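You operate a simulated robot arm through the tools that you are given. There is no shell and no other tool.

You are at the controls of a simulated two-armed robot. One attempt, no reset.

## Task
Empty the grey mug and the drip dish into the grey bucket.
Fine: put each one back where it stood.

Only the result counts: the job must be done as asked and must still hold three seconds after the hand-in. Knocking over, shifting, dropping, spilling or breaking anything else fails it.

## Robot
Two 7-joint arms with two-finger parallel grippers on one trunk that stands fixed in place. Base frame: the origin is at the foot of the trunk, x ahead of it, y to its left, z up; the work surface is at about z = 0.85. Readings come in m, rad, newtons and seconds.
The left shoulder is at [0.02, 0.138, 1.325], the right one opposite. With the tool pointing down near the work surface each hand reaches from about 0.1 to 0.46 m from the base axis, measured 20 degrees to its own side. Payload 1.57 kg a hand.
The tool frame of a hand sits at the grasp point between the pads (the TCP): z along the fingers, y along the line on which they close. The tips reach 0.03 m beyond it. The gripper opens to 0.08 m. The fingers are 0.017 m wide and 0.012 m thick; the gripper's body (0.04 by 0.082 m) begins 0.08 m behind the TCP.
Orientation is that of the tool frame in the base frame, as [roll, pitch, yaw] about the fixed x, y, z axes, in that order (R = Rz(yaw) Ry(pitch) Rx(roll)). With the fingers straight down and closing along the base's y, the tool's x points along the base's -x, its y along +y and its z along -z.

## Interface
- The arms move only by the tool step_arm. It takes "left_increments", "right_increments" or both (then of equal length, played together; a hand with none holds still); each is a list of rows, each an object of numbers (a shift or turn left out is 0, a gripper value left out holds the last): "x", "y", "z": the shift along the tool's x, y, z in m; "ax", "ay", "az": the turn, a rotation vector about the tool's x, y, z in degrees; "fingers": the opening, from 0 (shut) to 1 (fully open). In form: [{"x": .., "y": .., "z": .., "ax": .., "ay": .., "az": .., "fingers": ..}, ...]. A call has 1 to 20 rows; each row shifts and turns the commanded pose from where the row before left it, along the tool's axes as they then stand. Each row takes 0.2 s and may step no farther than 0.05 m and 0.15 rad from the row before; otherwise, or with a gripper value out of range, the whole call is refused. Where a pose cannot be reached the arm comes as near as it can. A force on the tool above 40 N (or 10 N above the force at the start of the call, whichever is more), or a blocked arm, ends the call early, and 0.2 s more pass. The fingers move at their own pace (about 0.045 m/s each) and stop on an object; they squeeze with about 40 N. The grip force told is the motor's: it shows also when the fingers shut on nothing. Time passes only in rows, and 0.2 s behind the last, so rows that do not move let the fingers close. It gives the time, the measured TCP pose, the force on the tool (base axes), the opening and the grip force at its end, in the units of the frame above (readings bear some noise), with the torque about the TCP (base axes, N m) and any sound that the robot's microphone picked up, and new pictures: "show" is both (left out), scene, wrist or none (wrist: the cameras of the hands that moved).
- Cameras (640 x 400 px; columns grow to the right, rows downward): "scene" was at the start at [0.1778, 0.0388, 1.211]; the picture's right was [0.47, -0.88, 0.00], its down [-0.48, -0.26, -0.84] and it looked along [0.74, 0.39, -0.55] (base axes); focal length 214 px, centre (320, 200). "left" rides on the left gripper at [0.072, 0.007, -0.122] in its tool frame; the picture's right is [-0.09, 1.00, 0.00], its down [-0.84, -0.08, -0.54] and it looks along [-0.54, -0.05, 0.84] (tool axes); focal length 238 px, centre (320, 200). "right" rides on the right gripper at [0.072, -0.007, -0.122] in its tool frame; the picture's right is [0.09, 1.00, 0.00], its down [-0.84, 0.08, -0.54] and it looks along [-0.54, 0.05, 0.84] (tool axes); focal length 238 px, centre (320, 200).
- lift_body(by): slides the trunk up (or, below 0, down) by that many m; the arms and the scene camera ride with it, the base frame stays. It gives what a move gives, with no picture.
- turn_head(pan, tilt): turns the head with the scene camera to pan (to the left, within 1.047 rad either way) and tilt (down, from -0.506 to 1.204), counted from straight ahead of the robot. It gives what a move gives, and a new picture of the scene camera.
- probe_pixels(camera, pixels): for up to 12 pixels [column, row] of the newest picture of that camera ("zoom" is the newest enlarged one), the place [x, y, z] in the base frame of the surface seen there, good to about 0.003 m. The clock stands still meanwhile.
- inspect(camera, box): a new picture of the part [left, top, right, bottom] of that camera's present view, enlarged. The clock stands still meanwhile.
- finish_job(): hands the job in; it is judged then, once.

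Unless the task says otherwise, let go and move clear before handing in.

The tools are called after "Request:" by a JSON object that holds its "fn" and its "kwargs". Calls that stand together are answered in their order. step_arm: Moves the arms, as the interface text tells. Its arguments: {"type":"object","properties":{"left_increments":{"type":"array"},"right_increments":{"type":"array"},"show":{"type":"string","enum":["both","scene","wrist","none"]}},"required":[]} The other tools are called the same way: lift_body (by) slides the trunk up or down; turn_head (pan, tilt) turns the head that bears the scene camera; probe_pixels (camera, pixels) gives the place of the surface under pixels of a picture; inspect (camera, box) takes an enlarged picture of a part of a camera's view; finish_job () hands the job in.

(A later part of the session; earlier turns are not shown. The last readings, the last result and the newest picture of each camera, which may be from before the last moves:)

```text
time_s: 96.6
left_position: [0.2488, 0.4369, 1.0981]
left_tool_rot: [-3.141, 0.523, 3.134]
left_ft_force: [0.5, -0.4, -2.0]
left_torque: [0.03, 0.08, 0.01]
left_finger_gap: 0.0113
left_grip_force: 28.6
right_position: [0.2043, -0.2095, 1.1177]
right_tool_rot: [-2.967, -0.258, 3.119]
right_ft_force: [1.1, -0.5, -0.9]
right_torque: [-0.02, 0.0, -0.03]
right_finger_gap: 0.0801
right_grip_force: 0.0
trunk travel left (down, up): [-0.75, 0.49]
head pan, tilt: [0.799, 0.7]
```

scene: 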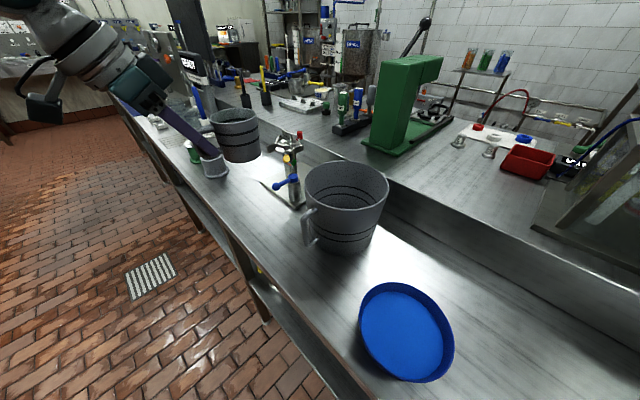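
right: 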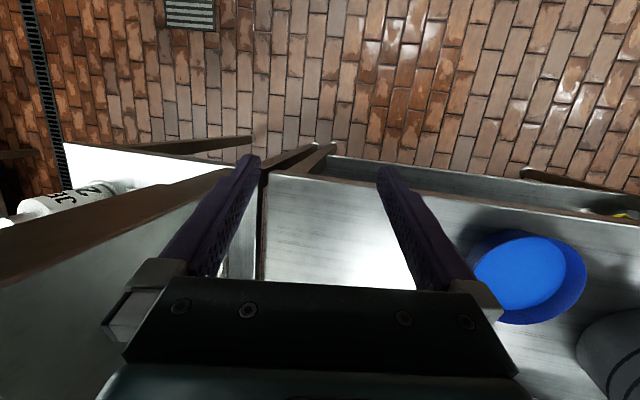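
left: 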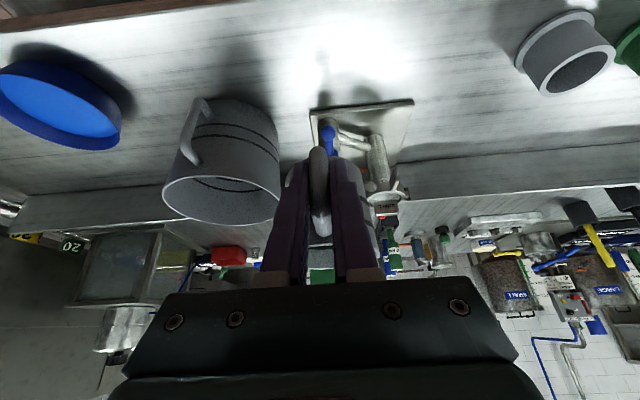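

The mug is up level at (0.249, 0.437, 1.098). Now the slow carry to the pour place along the dry-run path.

Request:
{"fn": "step_arm", "kwargs": {"left_increments": [{"x": -0.003, "y": -0.007, "z": 0.0015}, {"x": -0.0059, "y": -0.01394, "z": 0.00307}, {"x": -0.0059, "y": -0.01394, "z": 0.00307}, {"x": -0.0059, "y": -0.01394, "z": 0.00307}, {"x": -0.0059, "y": -0.01394, "z": 0.00307}, {"x": -0.0059, "y": -0.01394, "z": 0.00307}, {"x": -0.0059, "y": -0.01394, "z": 0.00307}, {"x": -0.0059, "y": -0.01394, "z": 0.00307}, {"x": -0.0059, "y": -0.01394, "z": 0.00307}, {"x": -0.0059, "y": -0.01394, "z": 0.00307}, {"x": -0.0059, "y": -0.01394, "z": 0.00307}, {"x": -0.0059, "y": -0.01394, "z": 0.00307}, {"x": -0.0059, "y": -0.01394, "z": 0.00307}, {"x": -0.0059, "y": -0.01394, "z": 0.00307}, {"x": -0.0059, "y": -0.01394, "z": 0.00307}, {"x": -0.0059, "y": -0.01394, "z": 0.00307}, {"x": -0.0059, "y": -0.01394, "z": 0.00307}, {"x": -0.003, "y": -0.007, "z": 0.0015}], "show": "both"}}

```text
time_s: 100.4
left_position: [0.3597, 0.1998, 1.1048]
left_tool_rot: [-3.141, 0.521, 3.135]
left_ft_force: [0.3, -0.1, -1.7]
left_torque: [0.0, 0.11, 0.03]
left_finger_gap: 0.0114
left_grip_force: 28.7
right_position: [0.2054, -0.2096, 1.1189]
right_tool_rot: [-2.967, -0.256, 3.119]
right_ft_force: [-0.4, -0.3, -0.9]
right_torque: [-0.01, 0.0, 0.01]
right_finger_gap: 0.0802
right_grip_force: 0.1
trunk travel left (down, up): [-0.75, 0.49]
head pan, tilt: [0.799, 0.7]
```

scene: 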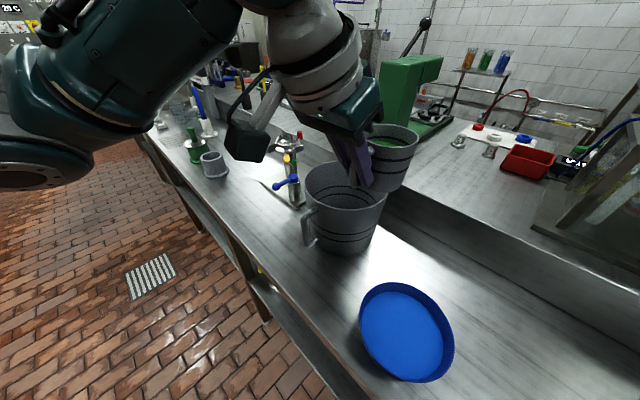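
left: 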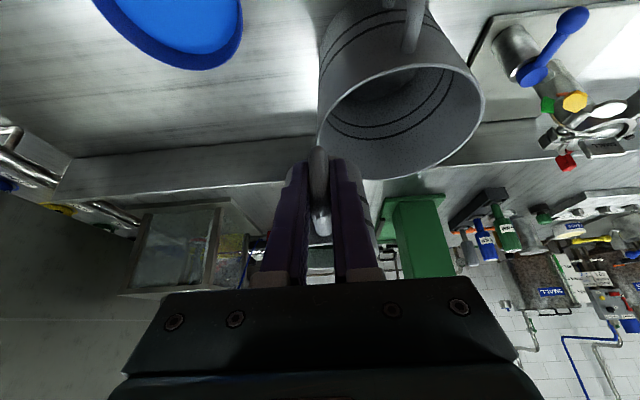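

The mug (388,150) is now over the right part of the bucket. I probe its rim and the bucket rim to confirm where the lip will be.

Request:
{"fn": "inspect", "kwargs": {"camera": "scene", "box": [290, 110, 430, 260]}}

```text
2.67 times, centred on (360, 185) of scene
```

zoom: 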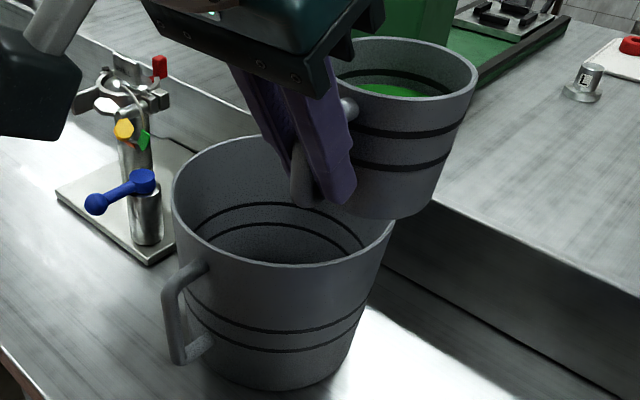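

Request:
{"fn": "probe_pixels", "kwargs": {"camera": "zoom", "pixels": [[472, 70], [420, 42], [420, 101], [400, 92], [360, 100], [175, 185], [225, 145], [280, 266], [380, 240], [200, 235], [345, 260], [360, 45]]}}

```text
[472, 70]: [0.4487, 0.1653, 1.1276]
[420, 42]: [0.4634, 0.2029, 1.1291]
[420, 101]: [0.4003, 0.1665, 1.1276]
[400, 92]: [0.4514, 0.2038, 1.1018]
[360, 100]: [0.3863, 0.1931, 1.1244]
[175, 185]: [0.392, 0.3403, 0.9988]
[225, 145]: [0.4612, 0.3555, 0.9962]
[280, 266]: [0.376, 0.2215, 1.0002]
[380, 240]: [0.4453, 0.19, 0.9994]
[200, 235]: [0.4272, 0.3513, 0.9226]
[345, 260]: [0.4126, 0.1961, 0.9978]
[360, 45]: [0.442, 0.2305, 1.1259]
```

Mug rim centre is (0.425, 0.200), z 1.128, and the bucket centre (0.447, 0.273); the lip will come to y ≈ 0.25, inside the bucket. I begin tilting slowly to 36°, then look.

Request:
{"fn": "step_arm", "kwargs": {"left_increments": [{"x": -0.0035, "z": 0.002, "ax": 1.3, "az": -0.75}, {"x": -0.0035, "z": 0.002, "ax": 2.6, "az": -1.5}, {"ax": 2.6, "az": -1.5}, {"ax": 2.6, "az": -1.5}, {"ax": 2.6, "az": -1.5}, {"ax": 2.6, "az": -1.5}, {"ax": 2.6, "az": -1.5}, {"ax": 2.6, "az": -1.5}, {"ax": 2.6, "az": -1.5}, {"ax": 2.6, "az": -1.5}, {"ax": 2.6, "az": -1.5}, {"ax": 2.6, "az": -1.5}], "show": "scene"}}

```text
time_s: 103.0
left_position: [0.3677, 0.1978, 1.1039]
left_tool_rot: [-2.471, 0.422, -2.832]
left_ft_force: [-0.1, -0.4, -2.1]
left_torque: [0.02, 0.12, -0.02]
left_finger_gap: 0.0111
left_grip_force: 28.4
right_position: [0.2061, -0.2102, 1.1187]
right_tool_rot: [-2.969, -0.256, 3.12]
right_ft_force: [0.3, 0.4, 0.9]
right_torque: [0.02, -0.01, 0.0]
right_finger_gap: 0.0799
right_grip_force: 0.0
trunk travel left (down, up): [-0.75, 0.49]
head pan, tilt: [0.799, 0.7]
```

scene: 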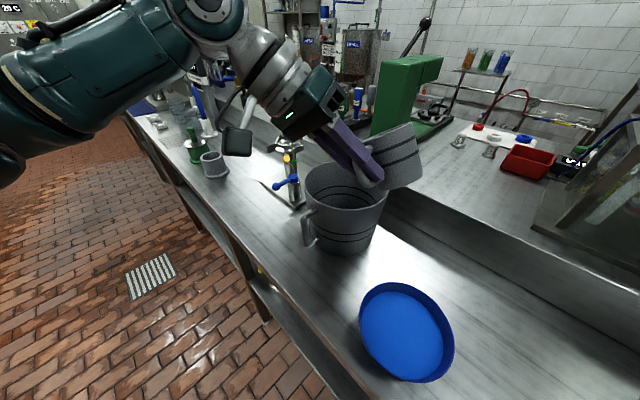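

The tilt is about 34° with the mug opening over the bucket. I continue at 2° per row with a small shift toward +y to hold the lip over the bucket.

Request:
{"fn": "step_arm", "kwargs": {"left_increments": [{"ax": 1.73, "az": -1.0}, {"ax": 1.73, "az": -1.0}, {"ax": 1.73, "az": -1.0}, {"ax": 1.73, "az": -1.0, "x": -0.00035, "y": 0.0007, "z": -0.0006}, {"ax": 1.73, "az": -1.0, "x": -0.00035, "y": 0.0007, "z": -0.0006}, {"ax": 1.73, "az": -1.0, "x": -0.00035, "y": 0.0007, "z": -0.0006}, {"ax": 1.73, "az": -1.0, "x": -0.00035, "y": 0.0007, "z": -0.0006}, {"ax": 1.73, "az": -1.0, "x": -0.00035, "y": 0.0007, "z": -0.0006}], "show": "both"}}

```text
time_s: 104.8
left_position: [0.3678, 0.2049, 1.1025]
left_tool_rot: [-2.19, 0.323, -2.73]
left_ft_force: [-0.6, -0.3, -2.2]
left_torque: [0.02, 0.06, 0.01]
left_finger_gap: 0.0114
left_grip_force: 28.4
right_position: [0.2056, -0.2079, 1.1189]
right_tool_rot: [-2.967, -0.256, 3.118]
right_ft_force: [0.3, 0.0, 0.2]
right_torque: [-0.02, 0.0, 0.05]
right_finger_gap: 0.0799
right_grip_force: 0.1
trunk travel left (down, up): [-0.75, 0.49]
head pan, tilt: [0.799, 0.7]
```

scene: 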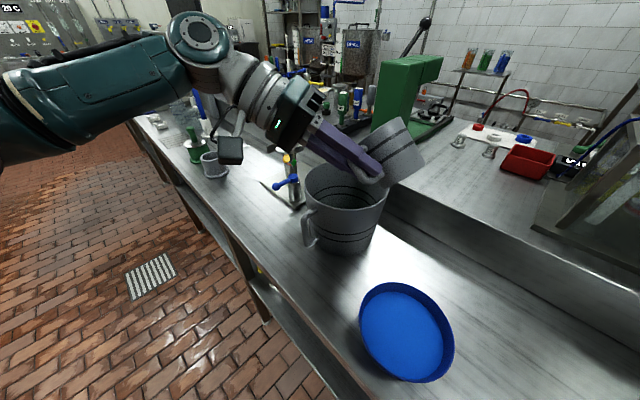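
left: 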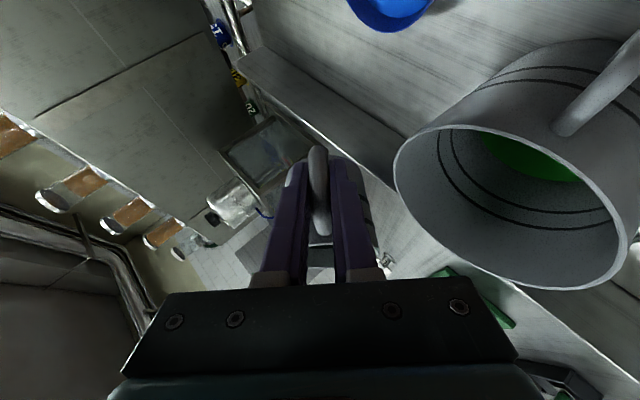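

Green liquid is now visible inside the bucket at (525,155) of the wrist picture: the pour lands properly. I keep tilting at 2.5° per row while shifting slightly toward +y.

Request:
{"fn": "step_arm", "kwargs": {"left_increments": [{"ax": 2.17, "az": -1.25, "x": -0.0006, "y": 0.0007, "z": -0.0011}, {"ax": 2.17, "az": -1.25, "x": -0.0006, "y": 0.0007, "z": -0.0011}, {"ax": 2.17, "az": -1.25, "x": -0.0006, "y": 0.0007, "z": -0.0011}, {"ax": 2.17, "az": -1.25, "x": -0.0006, "y": 0.0007, "z": -0.0011}, {"ax": 2.17, "az": -1.25, "x": -0.0007, "y": 0.0006, "z": -0.0012}, {"ax": 2.17, "az": -1.25, "x": -0.0007, "y": 0.0006, "z": -0.0012}, {"ax": 2.17, "az": -1.25, "x": -0.0007, "y": 0.0006, "z": -0.0012}, {"ax": 2.17, "az": -1.25, "x": -0.0007, "y": 0.0006, "z": -0.0012}, {"ax": 2.17, "az": -1.25, "x": -0.0007, "y": 0.0005, "z": -0.0012}, {"ax": 2.17, "az": -1.25, "x": -0.0007, "y": 0.0005, "z": -0.0012}, {"ax": 2.17, "az": -1.25, "x": -0.0007, "y": 0.0004, "z": -0.0012}, {"ax": 2.17, "az": -1.25, "x": -0.0007, "y": 0.0004, "z": -0.0012}], "show": "both"}}

```text
time_s: 107.4
left_position: [0.3692, 0.2222, 1.1047]
left_tool_rot: [-1.714, 0.08, -2.632]
left_ft_force: [0.2, 0.6, -0.9]
left_torque: [0.01, 0.03, 0.01]
left_finger_gap: 0.0115
left_grip_force: 28.8
right_position: [0.2054, -0.2094, 1.12]
right_tool_rot: [-2.966, -0.253, 3.118]
right_ft_force: [0.0, 0.0, 0.2]
right_torque: [0.01, 0.03, -0.01]
right_finger_gap: 0.0801
right_grip_force: 0.2
trunk travel left (down, up): [-0.75, 0.49]
head pan, tilt: [0.799, 0.7]
```

scene: 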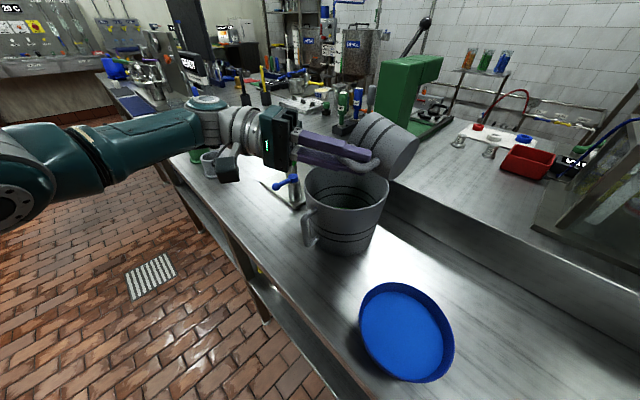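
left: 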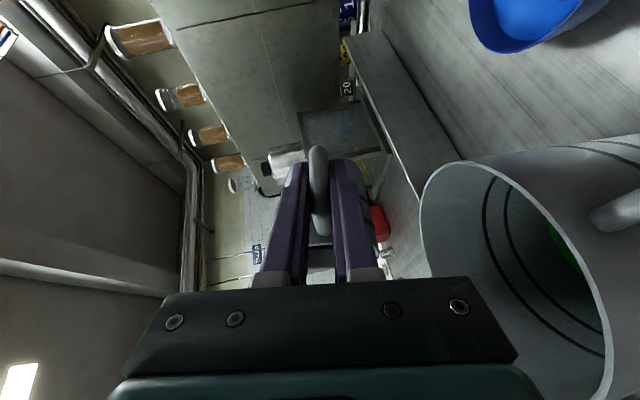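

Tilt is about 80° and the load has dropped to ≈0.9 N. I continue to about 114° and hold there to let it drain.

Request:
{"fn": "step_arm", "kwargs": {"left_increments": [{"ax": 2.6, "az": -1.5, "x": -0.0005, "z": -0.0009}, {"ax": 2.6, "az": -1.5, "x": -0.0005, "z": -0.0009}, {"ax": 2.6, "az": -1.5, "x": -0.0005, "z": -0.0009}, {"ax": 2.6, "az": -1.5, "x": -0.0005, "z": -0.0009}, {"ax": 2.6, "az": -1.5, "x": -0.0005, "z": -0.0009}, {"ax": 2.6, "az": -1.5, "x": -0.0005, "z": -0.0009}, {"ax": 2.6, "az": -1.5}, {"ax": 2.6, "az": -1.5}, {"ax": 2.6, "az": -1.5}, {"ax": 2.6, "az": -1.5}, {"ax": 2.6, "az": -1.5}, {}, {}, {}, {}, {}], "show": "both"}}

```text
time_s: 110.8
left_position: [0.366, 0.2285, 1.1068]
left_tool_rot: [-1.212, -0.203, -2.662]
left_ft_force: [-0.1, 0.0, -0.6]
left_torque: [0.01, 0.02, 0.01]
left_finger_gap: 0.0113
left_grip_force: 28.7
right_position: [0.2064, -0.2087, 1.1191]
right_tool_rot: [-2.967, -0.256, 3.118]
right_ft_force: [-0.8, 1.4, 0.3]
right_torque: [0.02, -0.02, -0.01]
right_finger_gap: 0.0801
right_grip_force: 0.1
trunk travel left (down, up): [-0.75, 0.49]
head pan, tilt: [0.799, 0.7]
```

scene: 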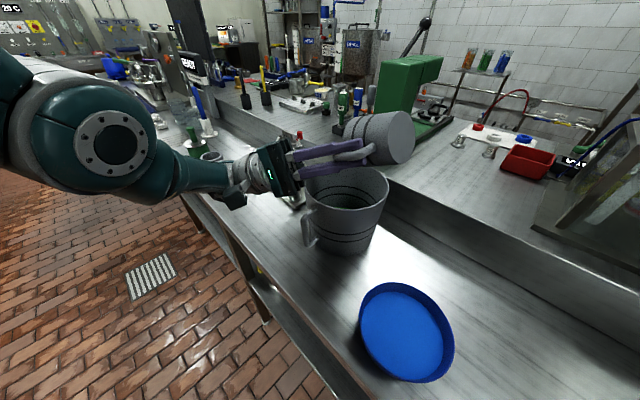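
left: 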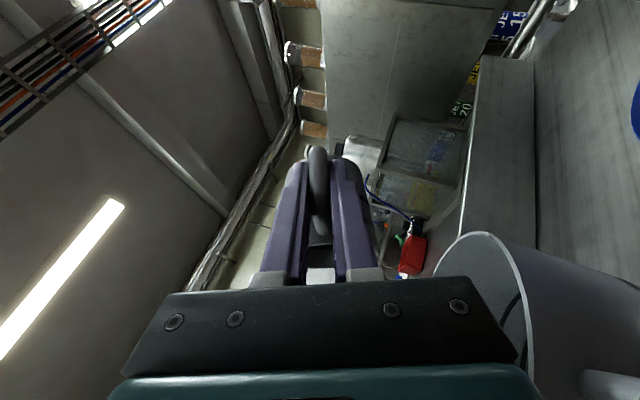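

The load is now only ≈0.6 N and the mug is at about 114°. I roll back upright, then look inside it.

Request:
{"fn": "step_arm", "kwargs": {"left_increments": [{"ax": -6.559, "az": 3.783}, {"ax": -6.559, "az": 3.783}, {"ax": -6.559, "az": 3.783}, {"ax": -6.559, "az": 3.783}, {"ax": -6.559, "az": 3.783}, {"ax": -6.559, "az": 3.783}, {"ax": -6.559, "az": 3.783}, {"ax": -6.559, "az": 3.783}, {"ax": -6.559, "az": 3.783}, {"ax": -6.559, "az": 3.783}, {"ax": -6.559, "az": 3.783}, {"ax": -6.559, "az": 3.783}, {"ax": -6.559, "az": 3.783}, {"ax": -6.559, "az": 3.783}, {"ax": -6.559, "az": 3.783}, {}], "show": "scene"}}

Request:
{"fn": "inspect", "kwargs": {"camera": "scene", "box": [280, 100, 440, 260]}}

```text
time_s: 114.2
left_position: [0.3679, 0.228, 1.1047]
left_tool_rot: [3.139, 0.522, 3.133]
left_ft_force: [-0.4, 0.0, -1.6]
left_torque: [0.01, 0.04, 0.02]
left_finger_gap: 0.0114
left_grip_force: 28.5
right_position: [0.2052, -0.2095, 1.1187]
right_tool_rot: [-2.967, -0.254, 3.119]
right_ft_force: [0.3, -0.2, -0.1]
right_torque: [0.03, -0.01, 0.03]
right_finger_gap: 0.0803
right_grip_force: 0.1
trunk travel left (down, up): [-0.75, 0.49]
head pan, tilt: [0.799, 0.7]
```

scene: 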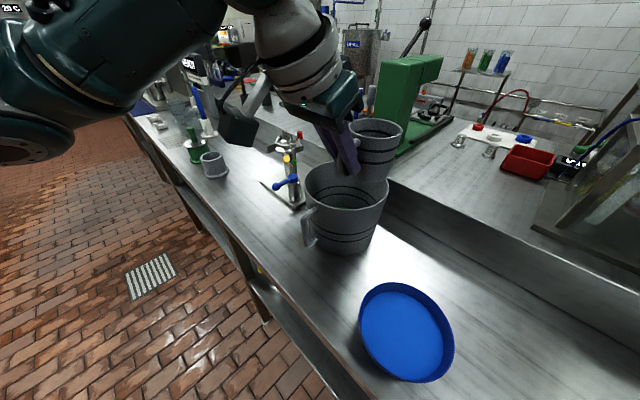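

```text
2.50 times, centred on (360, 180) of scene
```

zoom: 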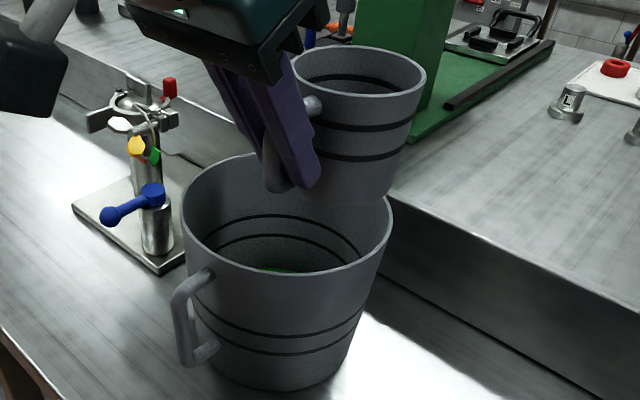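

The mug's inside shows no green any more, and green lies in the bucket at (285,270). I carry the mug back above its spot.

Request:
{"fn": "step_arm", "kwargs": {"left_increments": [{"x": 0.00895, "y": 0.0174, "z": -0.00467}, {"x": 0.00895, "y": 0.0174, "z": -0.00467}, {"x": 0.00895, "y": 0.0174, "z": -0.00467}, {"x": 0.00895, "y": 0.0174, "z": -0.00467}, {"x": 0.00895, "y": 0.0174, "z": -0.00467}, {"x": 0.00895, "y": 0.0174, "z": -0.00467}, {"x": 0.00895, "y": 0.0174, "z": -0.00467}, {"x": 0.00895, "y": 0.0174, "z": -0.00467}, {"x": 0.00895, "y": 0.0174, "z": -0.00467}, {"x": 0.00895, "y": 0.0174, "z": -0.00467}, {"x": 0.00895, "y": 0.0174, "z": -0.00467}, {"x": 0.00895, "y": 0.0174, "z": -0.00467}], "show": "none"}}

```text
time_s: 116.8
left_position: [0.2489, 0.4372, 1.0987]
left_tool_rot: [3.138, 0.522, 3.133]
left_ft_force: [0.2, 0.2, -0.2]
left_torque: [0.01, 0.04, -0.02]
left_finger_gap: 0.0113
left_grip_force: 28.4
right_position: [0.2051, -0.2099, 1.1186]
right_tool_rot: [-2.969, -0.255, 3.118]
right_ft_force: [-0.5, 0.5, -0.4]
right_torque: [-0.01, -0.03, -0.01]
right_finger_gap: 0.0802
right_grip_force: 0.0
trunk travel left (down, up): [-0.75, 0.49]
head pan, tilt: [0.799, 0.7]
```

Above its spot at (0.249, 0.437, 1.099). I lower it straight down to just above the table.

Request:
{"fn": "step_arm", "kwargs": {"left_increments": [{"x": 0.00722, "z": 0.01257}, {"x": 0.00722, "z": 0.01257}, {"x": 0.00722, "z": 0.01257}, {"x": 0.00722, "z": 0.01257}, {"x": 0.00722, "z": 0.01257}, {"x": 0.00722, "z": 0.01257}, {"x": 0.00722, "z": 0.01257}, {"x": 0.00722, "z": 0.01257}, {"x": 0.00722, "z": 0.01257}, {"x": 0.00722, "z": 0.01257}, {"x": 0.00722, "z": 0.01257}, {"x": 0.00722, "z": 0.01257}, {"x": 0.00722, "z": 0.01257}, {"x": -0.0056, "z": 0.0032}, {}], "show": "both"}}

```text
time_s: 120.0
left_position: [0.2561, 0.4387, 0.911]
left_tool_rot: [3.14, 0.521, 3.135]
left_ft_force: [0.0, -0.1, -0.6]
left_torque: [0.01, 0.02, 0.0]
left_finger_gap: 0.0112
left_grip_force: 29.2
right_position: [0.2056, -0.2095, 1.1191]
right_tool_rot: [-2.967, -0.254, 3.119]
right_ft_force: [-0.4, 0.7, -0.1]
right_torque: [-0.02, 0.03, -0.02]
right_finger_gap: 0.08
right_grip_force: 0.1
trunk travel left (down, up): [-0.75, 0.49]
head pan, tilt: [0.799, 0.7]
```

scene: 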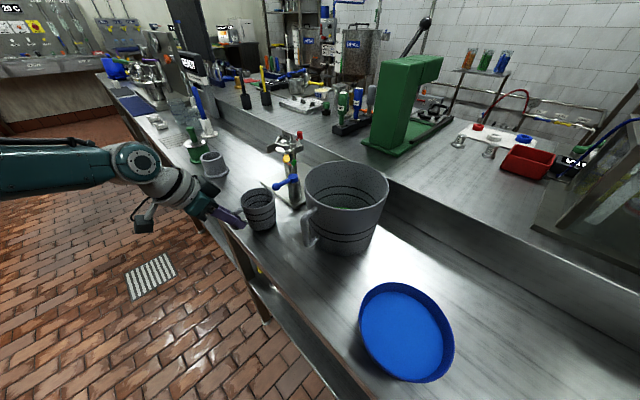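
left: 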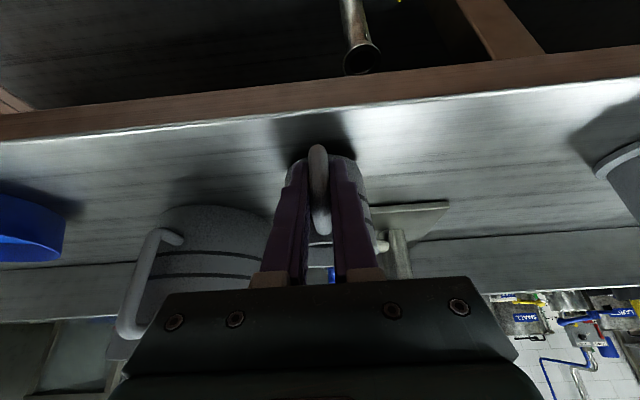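

The mug hovers about 1 cm above its place. I check its rim position and inside before setting it down.

Request:
{"fn": "inspect", "kwargs": {"camera": "scene", "box": [222, 175, 302, 235]}}

```text
6.67 times, centred on (262, 205) of scene
```

zoom: 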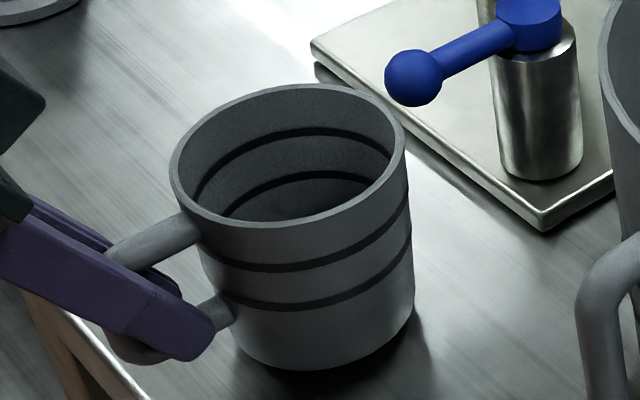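

Request:
{"fn": "probe_pixels", "kwargs": {"camera": "zoom", "pixels": [[174, 185], [402, 155], [300, 87], [280, 226], [210, 115], [350, 205], [230, 100], [375, 110], [190, 215], [395, 185], [320, 190], [260, 90]]}}

```text
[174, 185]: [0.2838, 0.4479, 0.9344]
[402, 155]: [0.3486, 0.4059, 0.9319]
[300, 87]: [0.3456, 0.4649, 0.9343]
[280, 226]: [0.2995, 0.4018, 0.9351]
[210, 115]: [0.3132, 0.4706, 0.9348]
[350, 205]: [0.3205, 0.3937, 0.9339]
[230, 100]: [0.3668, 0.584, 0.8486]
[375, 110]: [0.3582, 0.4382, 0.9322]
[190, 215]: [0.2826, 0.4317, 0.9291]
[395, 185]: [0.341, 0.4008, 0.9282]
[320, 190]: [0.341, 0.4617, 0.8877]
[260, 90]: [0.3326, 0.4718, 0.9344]
```

The mug is empty (bare bottom visible) and its rim centre ≈ (0.322, 0.434) matches the original within about 2 mm. I lower it until it rests.

Request:
{"fn": "step_arm", "kwargs": {"left_increments": [{"x": 0.0025, "y": -0.0007, "z": 0.0043}, {"x": 0.0015, "z": 0.0026}, {"x": 0.0005, "z": 0.0009}, {}], "show": "none"}}

Request:
{"fn": "step_arm", "kwargs": {"left_increments": [{"x": 0.0005, "z": 0.0009}, {}], "show": "none"}}

```text
time_s: 121.0
left_position: [0.2565, 0.4378, 0.9034]
left_tool_rot: [3.141, 0.522, 3.135]
left_ft_force: [-0.3, -0.5, 0.2]
left_torque: [0.03, -0.12, -0.01]
left_finger_gap: 0.0116
left_grip_force: 29.1
right_position: [0.2049, -0.2098, 1.1187]
right_tool_rot: [-2.969, -0.256, 3.118]
right_ft_force: [1.0, -0.5, -0.6]
right_torque: [-0.03, 0.02, 0.04]
right_finger_gap: 0.0801
right_grip_force: 0.0
trunk travel left (down, up): [-0.75, 0.49]
head pan, tilt: [0.799, 0.7]
```

```text
time_s: 121.6
left_position: [0.2572, 0.439, 0.9016]
left_tool_rot: [3.139, 0.523, 3.135]
left_ft_force: [-3.2, -0.2, 9.0]
left_torque: [-0.06, -0.85, -0.05]
left_finger_gap: 0.0114
left_grip_force: 28.6
right_position: [0.2039, -0.2085, 1.1186]
right_tool_rot: [-2.967, -0.254, 3.118]
right_ft_force: [0.1, -0.3, 0.6]
right_torque: [0.02, 0.02, -0.03]
right_finger_gap: 0.0801
right_grip_force: 0.1
trunk travel left (down, up): [-0.75, 0.49]
head pan, tilt: [0.799, 0.7]
```

It rests (pressing 9 N). I ease up 1 mm with a 1 mm shift back, and open the fingers.

Request:
{"fn": "step_arm", "kwargs": {"left_increments": [{"x": -0.0005, "z": -0.0009}, {"x": 0.0009, "z": -0.0005}, {"fingers": 0.3}, {}, {"fingers": 1.0}, {}, {}, {}], "show": "wrist"}}

```text
time_s: 123.4
left_position: [0.2534, 0.4377, 0.9022]
left_tool_rot: [3.14, 0.523, 3.134]
left_ft_force: [-0.1, 0.8, 0.1]
left_torque: [0.02, -0.02, 0.01]
left_finger_gap: 0.0802
left_grip_force: 0.1
right_position: [0.205, -0.2097, 1.119]
right_tool_rot: [-2.968, -0.256, 3.118]
right_ft_force: [-0.2, -0.4, -0.5]
right_torque: [0.0, -0.03, 0.0]
right_finger_gap: 0.08
right_grip_force: 0.1
trunk travel left (down, up): [-0.75, 0.49]
head pan, tilt: [0.799, 0.7]
```

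left: 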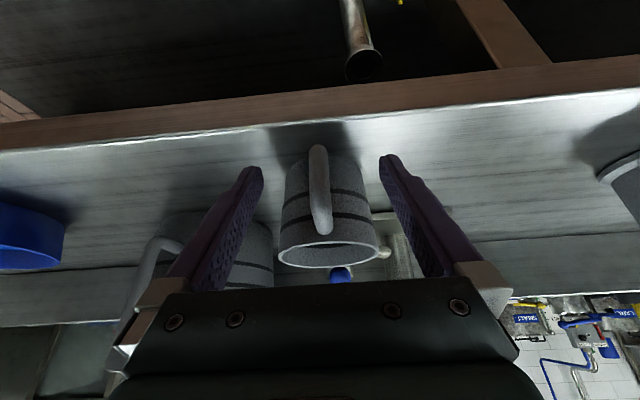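

The mug stands free. I back the hand out along its axis and check the mug's place with the wrist camera.

Request:
{"fn": "step_arm", "kwargs": {"left_increments": [{"z": -0.014}, {"z": -0.014}, {"z": -0.014}, {"z": -0.014}, {"z": -0.014}, {"z": -0.014}, {"z": -0.014}, {"z": -0.014}, {"x": -0.007, "z": -0.0121}, {"x": -0.007, "z": -0.0121}, {"x": -0.007, "z": -0.0121}, {"x": -0.007, "z": -0.0121}, {"x": -0.007, "z": -0.0121}, {"x": -0.007, "z": -0.0121}, {"x": -0.007, "z": -0.0121}], "show": "both"}}

Request:
{"fn": "inspect", "kwargs": {"camera": "left", "box": [220, 0, 460, 150]}}

```text
time_s: 126.6
left_position: [0.1987, 0.4375, 1.098]
left_tool_rot: [-3.141, 0.522, 3.134]
left_ft_force: [-0.1, -0.1, 0.3]
left_torque: [-0.01, -0.01, 0.01]
left_finger_gap: 0.08
left_grip_force: 0.0
right_position: [0.2053, -0.209, 1.1195]
right_tool_rot: [-2.969, -0.255, 3.119]
right_ft_force: [-0.5, -0.1, 0.6]
right_torque: [-0.01, 0.03, 0.01]
right_finger_gap: 0.0802
right_grip_force: 0.0
trunk travel left (down, up): [-0.75, 0.49]
head pan, tilt: [0.799, 0.7]
```

scene: 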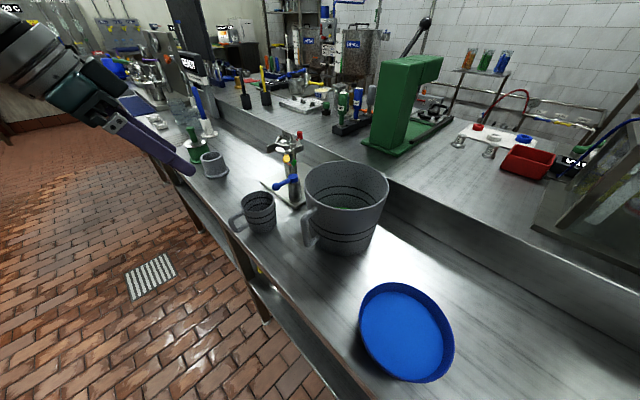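
left: 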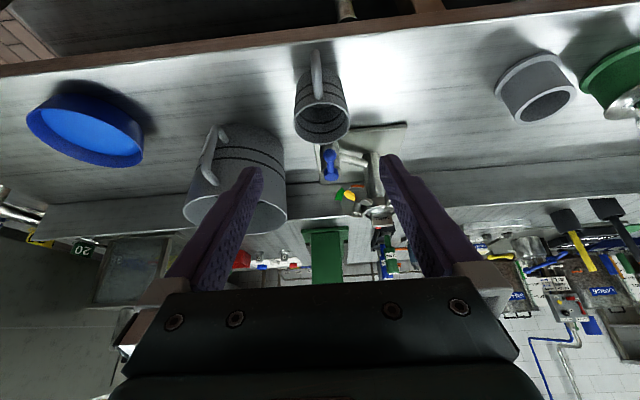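

```text
2.67 times, centred on (340, 75) of left
```

zoom: 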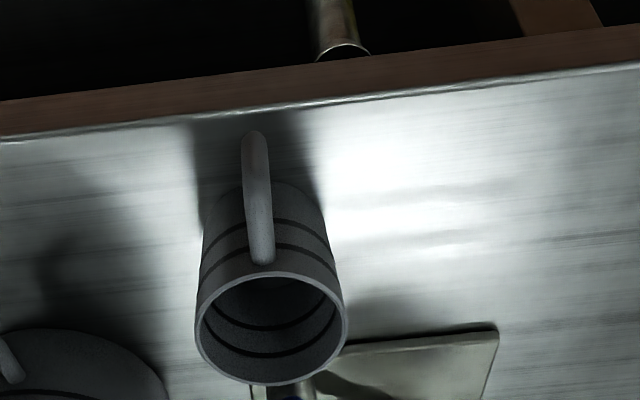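

Request:
{"fn": "probe_pixels", "kwargs": {"camera": "zoom", "pixels": [[255, 145], [257, 170], [258, 200], [262, 250], [246, 180], [268, 180], [197, 335], [346, 325], [270, 276], [280, 383], [253, 136], [265, 300]]}}

```text
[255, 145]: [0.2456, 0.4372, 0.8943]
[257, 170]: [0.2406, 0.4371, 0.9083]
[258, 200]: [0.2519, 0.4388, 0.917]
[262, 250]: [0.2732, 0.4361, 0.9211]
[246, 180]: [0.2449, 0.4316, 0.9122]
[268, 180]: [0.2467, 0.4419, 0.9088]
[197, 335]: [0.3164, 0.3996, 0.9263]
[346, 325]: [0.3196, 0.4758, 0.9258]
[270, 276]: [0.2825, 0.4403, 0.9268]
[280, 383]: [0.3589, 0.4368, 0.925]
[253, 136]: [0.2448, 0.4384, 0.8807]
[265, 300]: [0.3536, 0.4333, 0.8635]
```

The mug is empty and back within about 2 mm (axis ≈ (0.321, 0.438)). Now the dish: I'll move the left hand to the free place by the bucket along the proven path, and shift the right hand a bit lower and farther right to make room.

Request:
{"fn": "step_arm", "kwargs": {"left_increments": [{"x": -0.01435, "y": -0.0237, "z": 0.00756}, {"x": -0.01435, "y": -0.0237, "z": 0.00756}, {"x": -0.01435, "y": -0.0237, "z": 0.00756}, {"x": -0.01435, "y": -0.0237, "z": 0.00756}, {"x": -0.01435, "y": -0.0237, "z": 0.00756}, {"x": -0.01435, "y": -0.0237, "z": 0.00756}, {"x": -0.01435, "y": -0.0237, "z": 0.00756}, {"x": -0.01435, "y": -0.0237, "z": 0.00756}, {"x": -0.01435, "y": -0.0237, "z": 0.00756}, {"x": -0.01435, "y": -0.0237, "z": 0.00756}], "right_increments": [{"x": -0.0043, "y": -0.0091, "z": 0.0173}, {"x": -0.0043, "y": -0.0091, "z": 0.0173}, {"x": -0.0043, "y": -0.0091, "z": 0.0173}, {"x": -0.0043, "y": -0.0091, "z": 0.0173}, {"x": -0.0043, "y": -0.0091, "z": 0.0173}, {}, {}, {}, {}, {}], "show": "scene"}}

```text
time_s: 128.8
left_position: [0.3599, 0.2004, 1.1033]
left_tool_rot: [3.139, 0.521, 3.134]
left_ft_force: [0.4, -0.2, 0.0]
left_torque: [-0.02, -0.02, 0.01]
left_finger_gap: 0.0799
left_grip_force: 0.1
right_position: [0.2046, -0.2687, 1.0404]
right_tool_rot: [-2.967, -0.255, 3.119]
right_ft_force: [-1.0, 0.0, 0.0]
right_torque: [-0.01, -0.01, -0.01]
right_finger_gap: 0.0801
right_grip_force: 0.1
trunk travel left (down, up): [-0.75, 0.49]
head pan, tilt: [0.799, 0.7]
```

scene: 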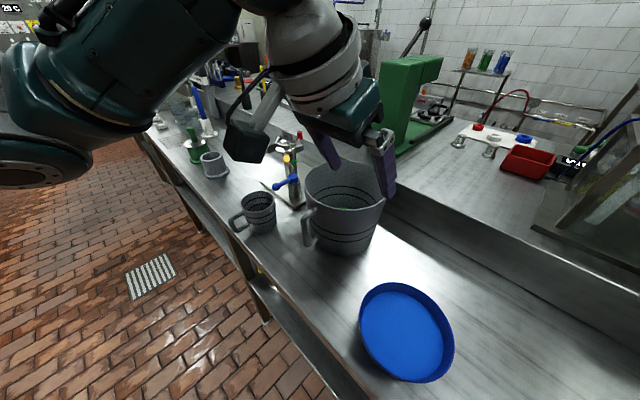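

I pitch the hand to 45°, go to the dish's pour start place, and dry-run the pouring turn pivoting about the would-be lip.

Request:
{"fn": "step_arm", "kwargs": {"left_increments": [{"ay": -7.5}, {"ay": -7.5}, {"x": -0.0052, "y": -0.0145, "z": 0.013}, {"x": -0.0052, "y": -0.0145, "z": 0.013}, {"x": -0.0052, "y": -0.0145, "z": 0.013}, {"x": -0.0052, "y": -0.0145, "z": 0.013}, {"x": -0.0052, "y": -0.0145, "z": 0.013}, {"x": -0.0052, "y": -0.0145, "z": 0.013}], "show": "none"}}

Request:
{"fn": "step_arm", "kwargs": {"left_increments": [{"x": -0.00977, "z": -0.00977, "ax": 4.243, "az": -4.243}, {"x": -0.00977, "z": -0.00977, "ax": 4.243, "az": -4.243}, {"x": -0.00977, "z": -0.00977, "ax": 4.243, "az": -4.243}, {"x": -0.00977, "z": -0.00977, "ax": 4.243, "az": -4.243}, {"x": -0.00977, "z": -0.00977, "ax": 4.243, "az": -4.243}, {"x": -0.00977, "z": -0.00977, "ax": 4.243, "az": -4.243}, {"x": -0.00977, "z": -0.00977, "ax": 4.243, "az": -4.243}, {"x": -0.00977, "z": -0.00977, "ax": 4.243, "az": -4.243}, {"x": -0.00977, "z": -0.00977, "ax": 4.243, "az": -4.243}, {"x": -0.00977, "z": -0.00977, "ax": 4.243, "az": -4.243}, {"x": -0.00977, "z": -0.00977, "ax": 4.243, "az": -4.243}, {"x": -0.00977, "z": -0.00977, "ax": 4.243, "az": -4.243}, {"x": -0.00977, "z": -0.00977, "ax": 4.243, "az": -4.243}, {"x": -0.00977, "z": -0.00977, "ax": 4.243, "az": -4.243}, {"x": -0.00977, "z": -0.00977, "ax": 4.243, "az": -4.243}, {"x": -0.00977, "z": -0.00977, "ax": 4.243, "az": -4.243}, {"x": -0.00977, "z": -0.00977, "ax": 4.243, "az": -4.243}, {"x": -0.00977, "z": -0.00977, "ax": 4.243, "az": -4.243}], "show": "scene"}}

```text
time_s: 130.6
left_position: [0.4344, 0.1119, 1.0684]
left_tool_rot: [3.138, 0.781, 3.133]
left_ft_force: [0.8, 0.0, 0.1]
left_torque: [-0.03, 0.04, -0.01]
left_finger_gap: 0.0799
left_grip_force: 0.1
right_position: [0.2051, -0.2695, 1.0393]
right_tool_rot: [-2.967, -0.256, 3.118]
right_ft_force: [0.7, -0.2, 1.0]
right_torque: [0.01, -0.01, -0.01]
right_finger_gap: 0.08
right_grip_force: 0.1
trunk travel left (down, up): [-0.75, 0.49]
head pan, tilt: [0.799, 0.7]
```

```text
time_s: 134.4
left_position: [0.4379, 0.279, 1.2046]
left_tool_rot: [-1.346, -0.221, -2.388]
left_ft_force: [-0.4, 0.3, 0.3]
left_torque: [0.01, 0.01, -0.02]
left_finger_gap: 0.0799
left_grip_force: 0.0
right_position: [0.2034, -0.2692, 1.04]
right_tool_rot: [-2.969, -0.254, 3.118]
right_ft_force: [-0.2, -0.7, -0.3]
right_torque: [0.0, 0.03, 0.02]
right_finger_gap: 0.0799
right_grip_force: 0.2
trunk travel left (down, up): [-0.75, 0.49]
head pan, tilt: [0.799, 0.7]
```

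scene: 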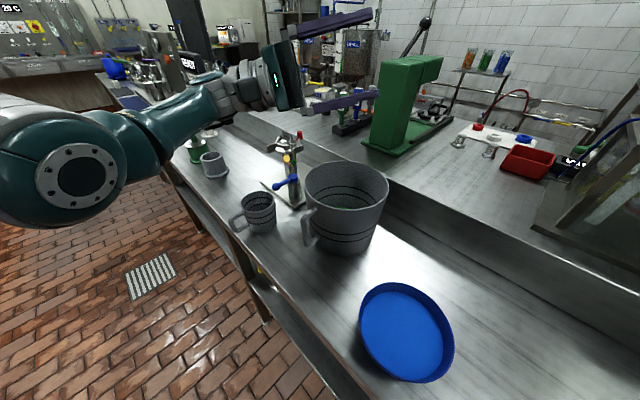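

The pouring turn for the dish is fully reachable (108° at (0.438, 0.279, 1.205)). I reverse it and then dry-run the transit down toward the dish.

Request:
{"fn": "step_arm", "kwargs": {"left_increments": [{"ax": -4.243, "az": 4.243, "x": 0.00977, "z": 0.00977}, {"ax": -4.243, "az": 4.243, "x": 0.00977, "z": 0.00977}, {"ax": -4.243, "az": 4.243, "x": 0.00977, "z": 0.00977}, {"ax": -4.243, "az": 4.243, "x": 0.00977, "z": 0.00977}, {"ax": -4.243, "az": 4.243, "x": 0.00977, "z": 0.00977}, {"ax": -4.243, "az": 4.243, "x": 0.00977, "z": 0.00977}, {"ax": -4.243, "az": 4.243, "x": 0.00977, "z": 0.00977}, {"ax": -4.243, "az": 4.243, "x": 0.00977, "z": 0.00977}, {"ax": -4.243, "az": 4.243, "x": 0.00977, "z": 0.00977}, {"ax": -4.243, "az": 4.243, "x": 0.00977, "z": 0.00977}, {"ax": -4.243, "az": 4.243, "x": 0.00977, "z": 0.00977}, {"ax": -4.243, "az": 4.243, "x": 0.00977, "z": 0.00977}, {"ax": -4.243, "az": 4.243, "x": 0.00977, "z": 0.00977}, {"ax": -4.243, "az": 4.243, "x": 0.00977, "z": 0.00977}, {"ax": -4.243, "az": 4.243, "x": 0.00977, "z": 0.00977}, {"ax": -4.243, "az": 4.243, "x": 0.00977, "z": 0.00977}, {"ax": -4.243, "az": 4.243, "x": 0.00977, "z": 0.00977}, {"ax": -4.243, "az": 4.243, "x": 0.00977, "z": 0.00977}], "show": "none"}}

Request:
{"fn": "step_arm", "kwargs": {"left_increments": [{"y": -0.02}, {"y": -0.02}, {"y": -0.02}, {"y": -0.02}, {"x": 0.012, "z": 0.012}, {"x": 0.012, "z": 0.012}, {"x": 0.012, "z": 0.012}, {"x": 0.012, "z": 0.012}], "show": "both"}}

```text
time_s: 138.2
left_position: [0.4362, 0.0988, 1.0869]
left_tool_rot: [3.138, 0.78, 3.132]
left_ft_force: [-0.1, 0.2, 0.0]
left_torque: [0.0, 0.0, 0.03]
left_finger_gap: 0.0799
left_grip_force: 0.0
right_position: [0.205, -0.2697, 1.0394]
right_tool_rot: [-2.968, -0.253, 3.118]
right_ft_force: [0.3, -0.5, -0.8]
right_torque: [-0.04, 0.02, 0.0]
right_finger_gap: 0.0803
right_grip_force: 0.0
trunk travel left (down, up): [-0.75, 0.49]
head pan, tilt: [0.799, 0.7]
```

```text
time_s: 140.0
left_position: [0.4357, 0.0189, 1.0199]
left_tool_rot: [-3.141, 0.783, 3.133]
left_ft_force: [-0.4, 1.0, 0.7]
left_torque: [-0.01, 0.03, 0.01]
left_finger_gap: 0.08
left_grip_force: 0.0
right_position: [0.2049, -0.2697, 1.0388]
right_tool_rot: [-2.966, -0.257, 3.119]
right_ft_force: [0.2, 0.1, 0.2]
right_torque: [0.0, -0.02, -0.02]
right_finger_gap: 0.08
right_grip_force: 0.1
trunk travel left (down, up): [-0.75, 0.49]
head pan, tilt: [0.799, 0.7]
```

scene: 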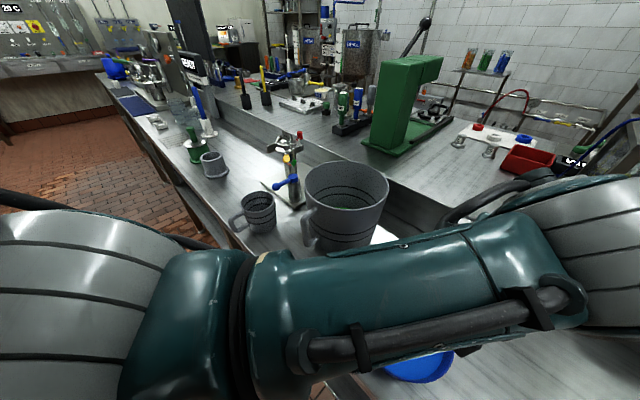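
left: 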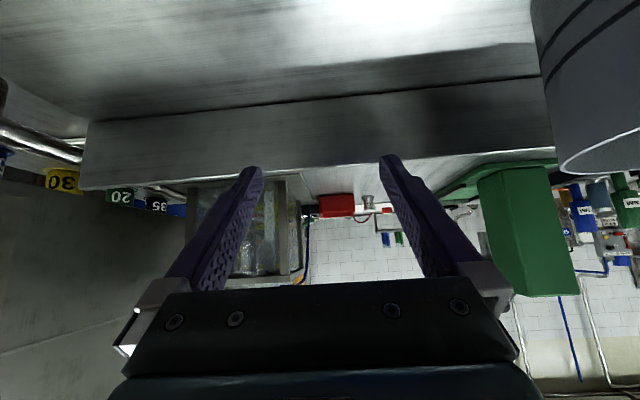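

The transit is free; note the forearm passes in front of the head camera with some room. I go on down to z ≈ 0.95 and back over the dish's right rim to measure it with the wrist camera.

Request:
{"fn": "step_arm", "kwargs": {"left_increments": [{"x": 0.0124, "z": 0.0124}, {"x": 0.0124, "z": 0.0124}, {"x": 0.0124, "z": 0.0124}, {"x": 0.0122, "y": -0.0046, "z": -0.0122}, {"x": 0.0122, "y": -0.0046, "z": -0.0122}, {"x": 0.0122, "y": -0.0046, "z": -0.0122}, {"x": 0.0122, "y": -0.0046, "z": -0.0122}, {"x": 0.0122, "y": -0.0046, "z": -0.0122}, {"x": 0.0122, "y": -0.0046, "z": -0.0122}], "show": "both"}}

```text
time_s: 142.0
left_position: [0.3351, 0.0147, 0.9594]
left_tool_rot: [3.057, 0.796, 3.073]
left_ft_force: [0.2, 0.5, 0.1]
left_torque: [-0.01, 0.05, -0.01]
left_finger_gap: 0.08
left_grip_force: 0.1
right_position: [0.2045, -0.269, 1.0417]
right_tool_rot: [-2.965, -0.257, 3.118]
right_ft_force: [0.9, 0.5, 0.2]
right_torque: [0.01, 0.0, -0.04]
right_finger_gap: 0.0801
right_grip_force: 0.0
trunk travel left (down, up): [-0.75, 0.49]
head pan, tilt: [0.799, 0.7]
```

scene: 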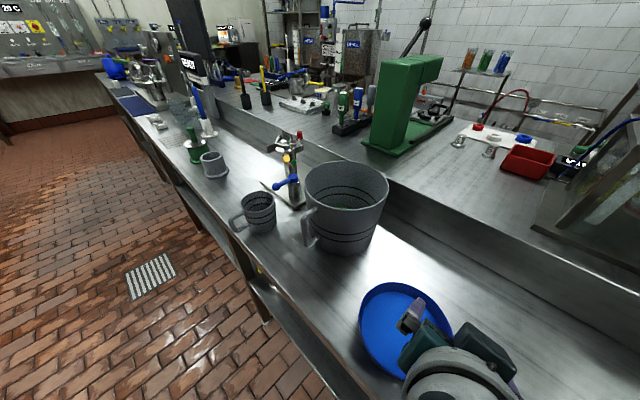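
left: 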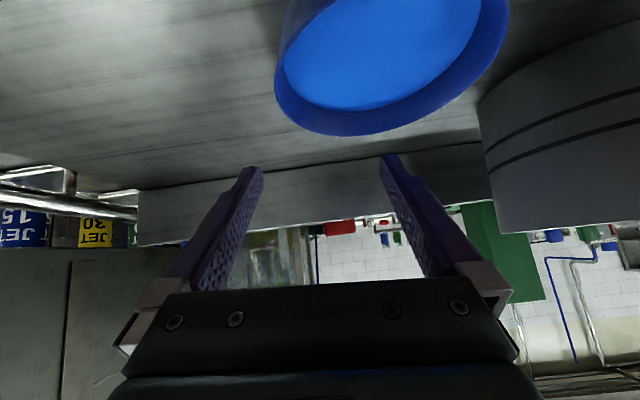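

The measured pose deviates from the command (y 0.015 instead of −0.009, a few degrees of twist), suggesting a light obstruction or lag. I wait two rows to see.

Request:
{"fn": "step_arm", "kwargs": {"left_increments": [{}, {}], "show": "none"}}

```text
time_s: 142.6
left_position: [0.3312, 0.0117, 0.9579]
left_tool_rot: [3.061, 0.784, 3.069]
left_ft_force: [0.3, -0.2, -1.2]
left_torque: [0.01, 0.04, 0.01]
left_finger_gap: 0.0799
left_grip_force: 0.1
right_position: [0.2037, -0.27, 1.0402]
right_tool_rot: [-2.966, -0.254, 3.118]
right_ft_force: [0.6, -0.1, -0.9]
right_torque: [0.04, 0.01, 0.01]
right_finger_gap: 0.0802
right_grip_force: 0.1
trunk travel left (down, up): [-0.75, 0.49]
head pan, tilt: [0.799, 0.7]
```

The arm is lightly jammed, probably the forearm against the trunk when reaching across to the far right rim. I'll come away and use a different grip point: the near-right rim with the hand yawed 60° to the right, which puts the wrist in front of the left shoulder.

Request:
{"fn": "step_arm", "kwargs": {"left_increments": [{"x": -0.0108, "y": 0.0173, "z": -0.0009}, {"x": -0.0108, "y": 0.0173, "z": -0.0009}, {"x": -0.0108, "y": 0.0173, "z": -0.0009}, {"x": -0.0108, "y": 0.0173, "z": -0.0009}, {"ax": 5.3, "az": 5.3}, {"ax": 5.3, "az": 5.3}, {"ax": 5.3, "az": 5.3}, {"ax": 5.3, "az": 5.3}], "show": "scene"}}

```text
time_s: 144.4
left_position: [0.3605, 0.0607, 1.0003]
left_tool_rot: [-3.14, 0.784, 2.609]
left_ft_force: [0.0, -0.5, -0.2]
left_torque: [0.0, -0.01, 0.01]
left_finger_gap: 0.08
left_grip_force: 0.0
right_position: [0.205, -0.2692, 1.0405]
right_tool_rot: [-2.965, -0.256, 3.119]
right_ft_force: [-0.5, 0.8, -0.8]
right_torque: [0.03, 0.01, -0.02]
right_finger_gap: 0.0801
right_grip_force: 0.1
trunk travel left (down, up): [-0.75, 0.49]
head pan, tilt: [0.799, 0.7]
```

scene: 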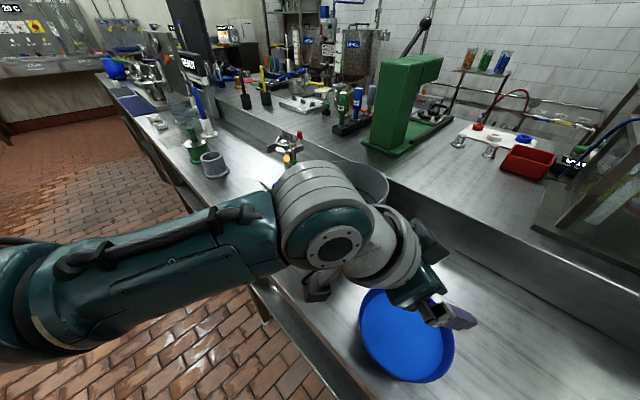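

The arm is free again in this posture at (0.361, 0.061, 1.000). I finish the yaw to −60° and move to hover over the near-right rim of the dish.

Request:
{"fn": "step_arm", "kwargs": {"left_increments": [{"ax": 5.3, "az": 5.3}, {"ax": 5.3, "az": 5.3}, {"ax": 5.3, "az": 5.3}, {"ax": 5.3, "az": 5.3}, {"x": 0.00595, "y": -0.01433, "z": 0.0023}, {"x": 0.00595, "y": -0.01433, "z": 0.0023}, {"x": 0.00595, "y": -0.01433, "z": 0.0023}, {"x": 0.00595, "y": -0.01433, "z": 0.0023}, {"x": 0.00595, "y": -0.01433, "z": 0.0023}, {"x": 0.00595, "y": -0.01433, "z": 0.0023}], "show": "both"}}

```text
time_s: 146.6
left_position: [0.2761, 0.0311, 0.9659]
left_tool_rot: [-3.138, 0.783, 2.091]
left_ft_force: [-0.3, -0.5, -0.2]
left_torque: [-0.03, 0.0, -0.01]
left_finger_gap: 0.0798
left_grip_force: 0.0
right_position: [0.205, -0.2695, 1.0392]
right_tool_rot: [-2.967, -0.254, 3.12]
right_ft_force: [0.6, 0.6, 0.3]
right_torque: [-0.02, 0.03, 0.0]
right_finger_gap: 0.0798
right_grip_force: 0.1
trunk travel left (down, up): [-0.75, 0.49]
head pan, tilt: [0.799, 0.7]
```

scene: 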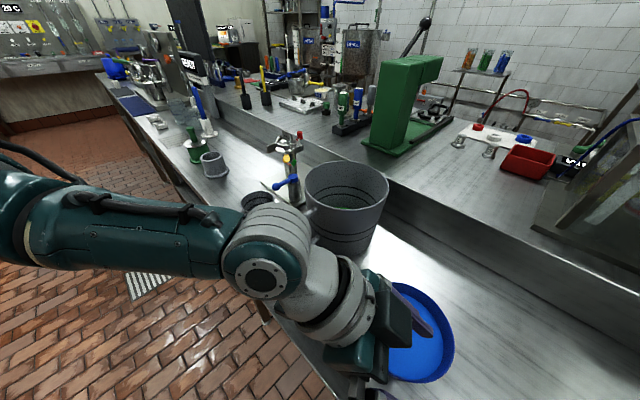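
left: 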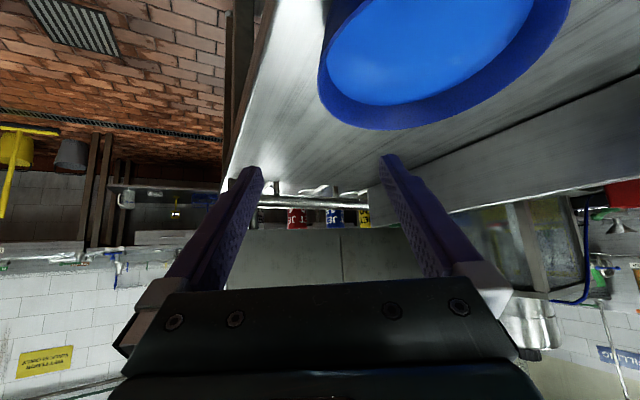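

I'm at the hover place; the dish's near-right wall shows at (322,85) in the wrist picture, about midway between the fingers. I probe the rim there to refine the grip point.

Request:
{"fn": "inspect", "kwargs": {"camera": "left", "box": [290, 0, 480, 140]}}

```text
2.86 times, centred on (385, 70) of left
```

zoom: 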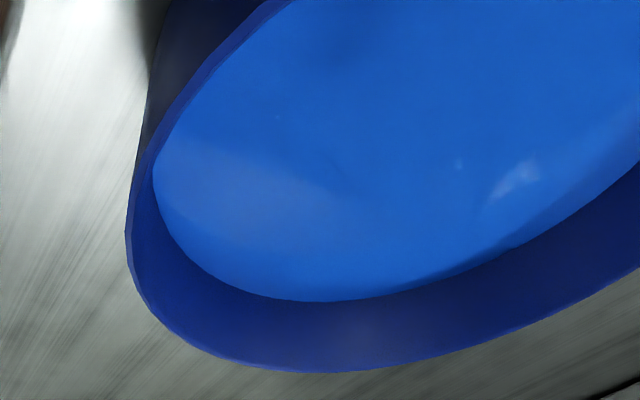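

Request:
{"fn": "probe_pixels", "kwargs": {"camera": "zoom", "pixels": [[265, 15], [220, 55], [180, 105], [150, 150], [135, 180], [128, 235], [150, 300], [220, 355], [330, 371], [450, 352], [560, 312], [630, 275]]}}

Request:
{"fn": "probe_pixels", "kwargs": {"camera": "zoom", "pixels": [[130, 210], [136, 270], [190, 340], [270, 367], [390, 366], [500, 337], [600, 292], [160, 60], [150, 100], [400, 150], [170, 200], [141, 215]]}}

```text
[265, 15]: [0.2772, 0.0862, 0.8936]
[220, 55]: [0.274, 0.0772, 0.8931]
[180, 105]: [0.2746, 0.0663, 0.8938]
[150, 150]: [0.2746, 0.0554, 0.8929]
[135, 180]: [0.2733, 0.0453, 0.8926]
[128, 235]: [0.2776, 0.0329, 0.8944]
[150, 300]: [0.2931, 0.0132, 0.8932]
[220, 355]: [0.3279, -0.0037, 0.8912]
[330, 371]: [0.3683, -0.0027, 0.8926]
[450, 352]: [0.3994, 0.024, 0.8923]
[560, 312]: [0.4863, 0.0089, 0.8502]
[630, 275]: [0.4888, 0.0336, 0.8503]
```

```text
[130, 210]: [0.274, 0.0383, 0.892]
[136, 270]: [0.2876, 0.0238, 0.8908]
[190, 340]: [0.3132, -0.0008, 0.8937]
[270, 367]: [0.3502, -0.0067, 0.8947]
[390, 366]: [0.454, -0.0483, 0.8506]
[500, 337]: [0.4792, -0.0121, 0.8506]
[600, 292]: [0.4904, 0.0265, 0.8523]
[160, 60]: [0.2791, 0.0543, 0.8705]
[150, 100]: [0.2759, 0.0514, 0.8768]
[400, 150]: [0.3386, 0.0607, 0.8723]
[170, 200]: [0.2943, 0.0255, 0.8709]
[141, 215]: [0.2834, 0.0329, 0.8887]
```

The rim fits a circle centred (0.3405, 0.0605), radius ≈0.068, z 0.893, but the wall seems to lean outward. I probe the inner and outer wall to find its slope, since the fingers should close square to it.

Request:
{"fn": "probe_pixels", "kwargs": {"camera": "zoom", "pixels": [[300, 305], [300, 318], [300, 332], [300, 346], [300, 360], [220, 290], [205, 305], [190, 320], [180, 330], [480, 275], [487, 300], [494, 325]]}}

Request:
{"fn": "probe_pixels", "kwargs": {"camera": "zoom", "pixels": [[170, 20], [200, 20], [230, 10], [165, 40], [180, 60], [200, 40], [150, 120], [155, 110], [160, 5], [155, 85], [190, 80], [240, 25]]}}

```text
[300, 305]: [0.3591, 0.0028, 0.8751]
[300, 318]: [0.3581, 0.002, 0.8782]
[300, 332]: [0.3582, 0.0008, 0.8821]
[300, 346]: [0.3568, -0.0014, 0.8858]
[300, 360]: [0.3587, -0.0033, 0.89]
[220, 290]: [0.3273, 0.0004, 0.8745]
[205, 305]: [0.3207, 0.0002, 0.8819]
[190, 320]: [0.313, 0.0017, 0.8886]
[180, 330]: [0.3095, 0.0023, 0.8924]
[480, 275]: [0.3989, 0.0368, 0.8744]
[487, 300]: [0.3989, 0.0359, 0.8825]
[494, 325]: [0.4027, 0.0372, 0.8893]
```

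```text
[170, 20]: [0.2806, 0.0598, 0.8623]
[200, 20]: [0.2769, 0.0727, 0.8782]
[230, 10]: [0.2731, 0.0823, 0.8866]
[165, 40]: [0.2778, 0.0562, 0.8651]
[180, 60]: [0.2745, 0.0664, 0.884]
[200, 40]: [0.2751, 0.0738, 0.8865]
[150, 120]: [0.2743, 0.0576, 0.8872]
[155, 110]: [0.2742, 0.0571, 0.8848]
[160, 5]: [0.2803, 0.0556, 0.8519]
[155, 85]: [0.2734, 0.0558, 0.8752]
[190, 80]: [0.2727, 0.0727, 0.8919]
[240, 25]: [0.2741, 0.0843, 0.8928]
```

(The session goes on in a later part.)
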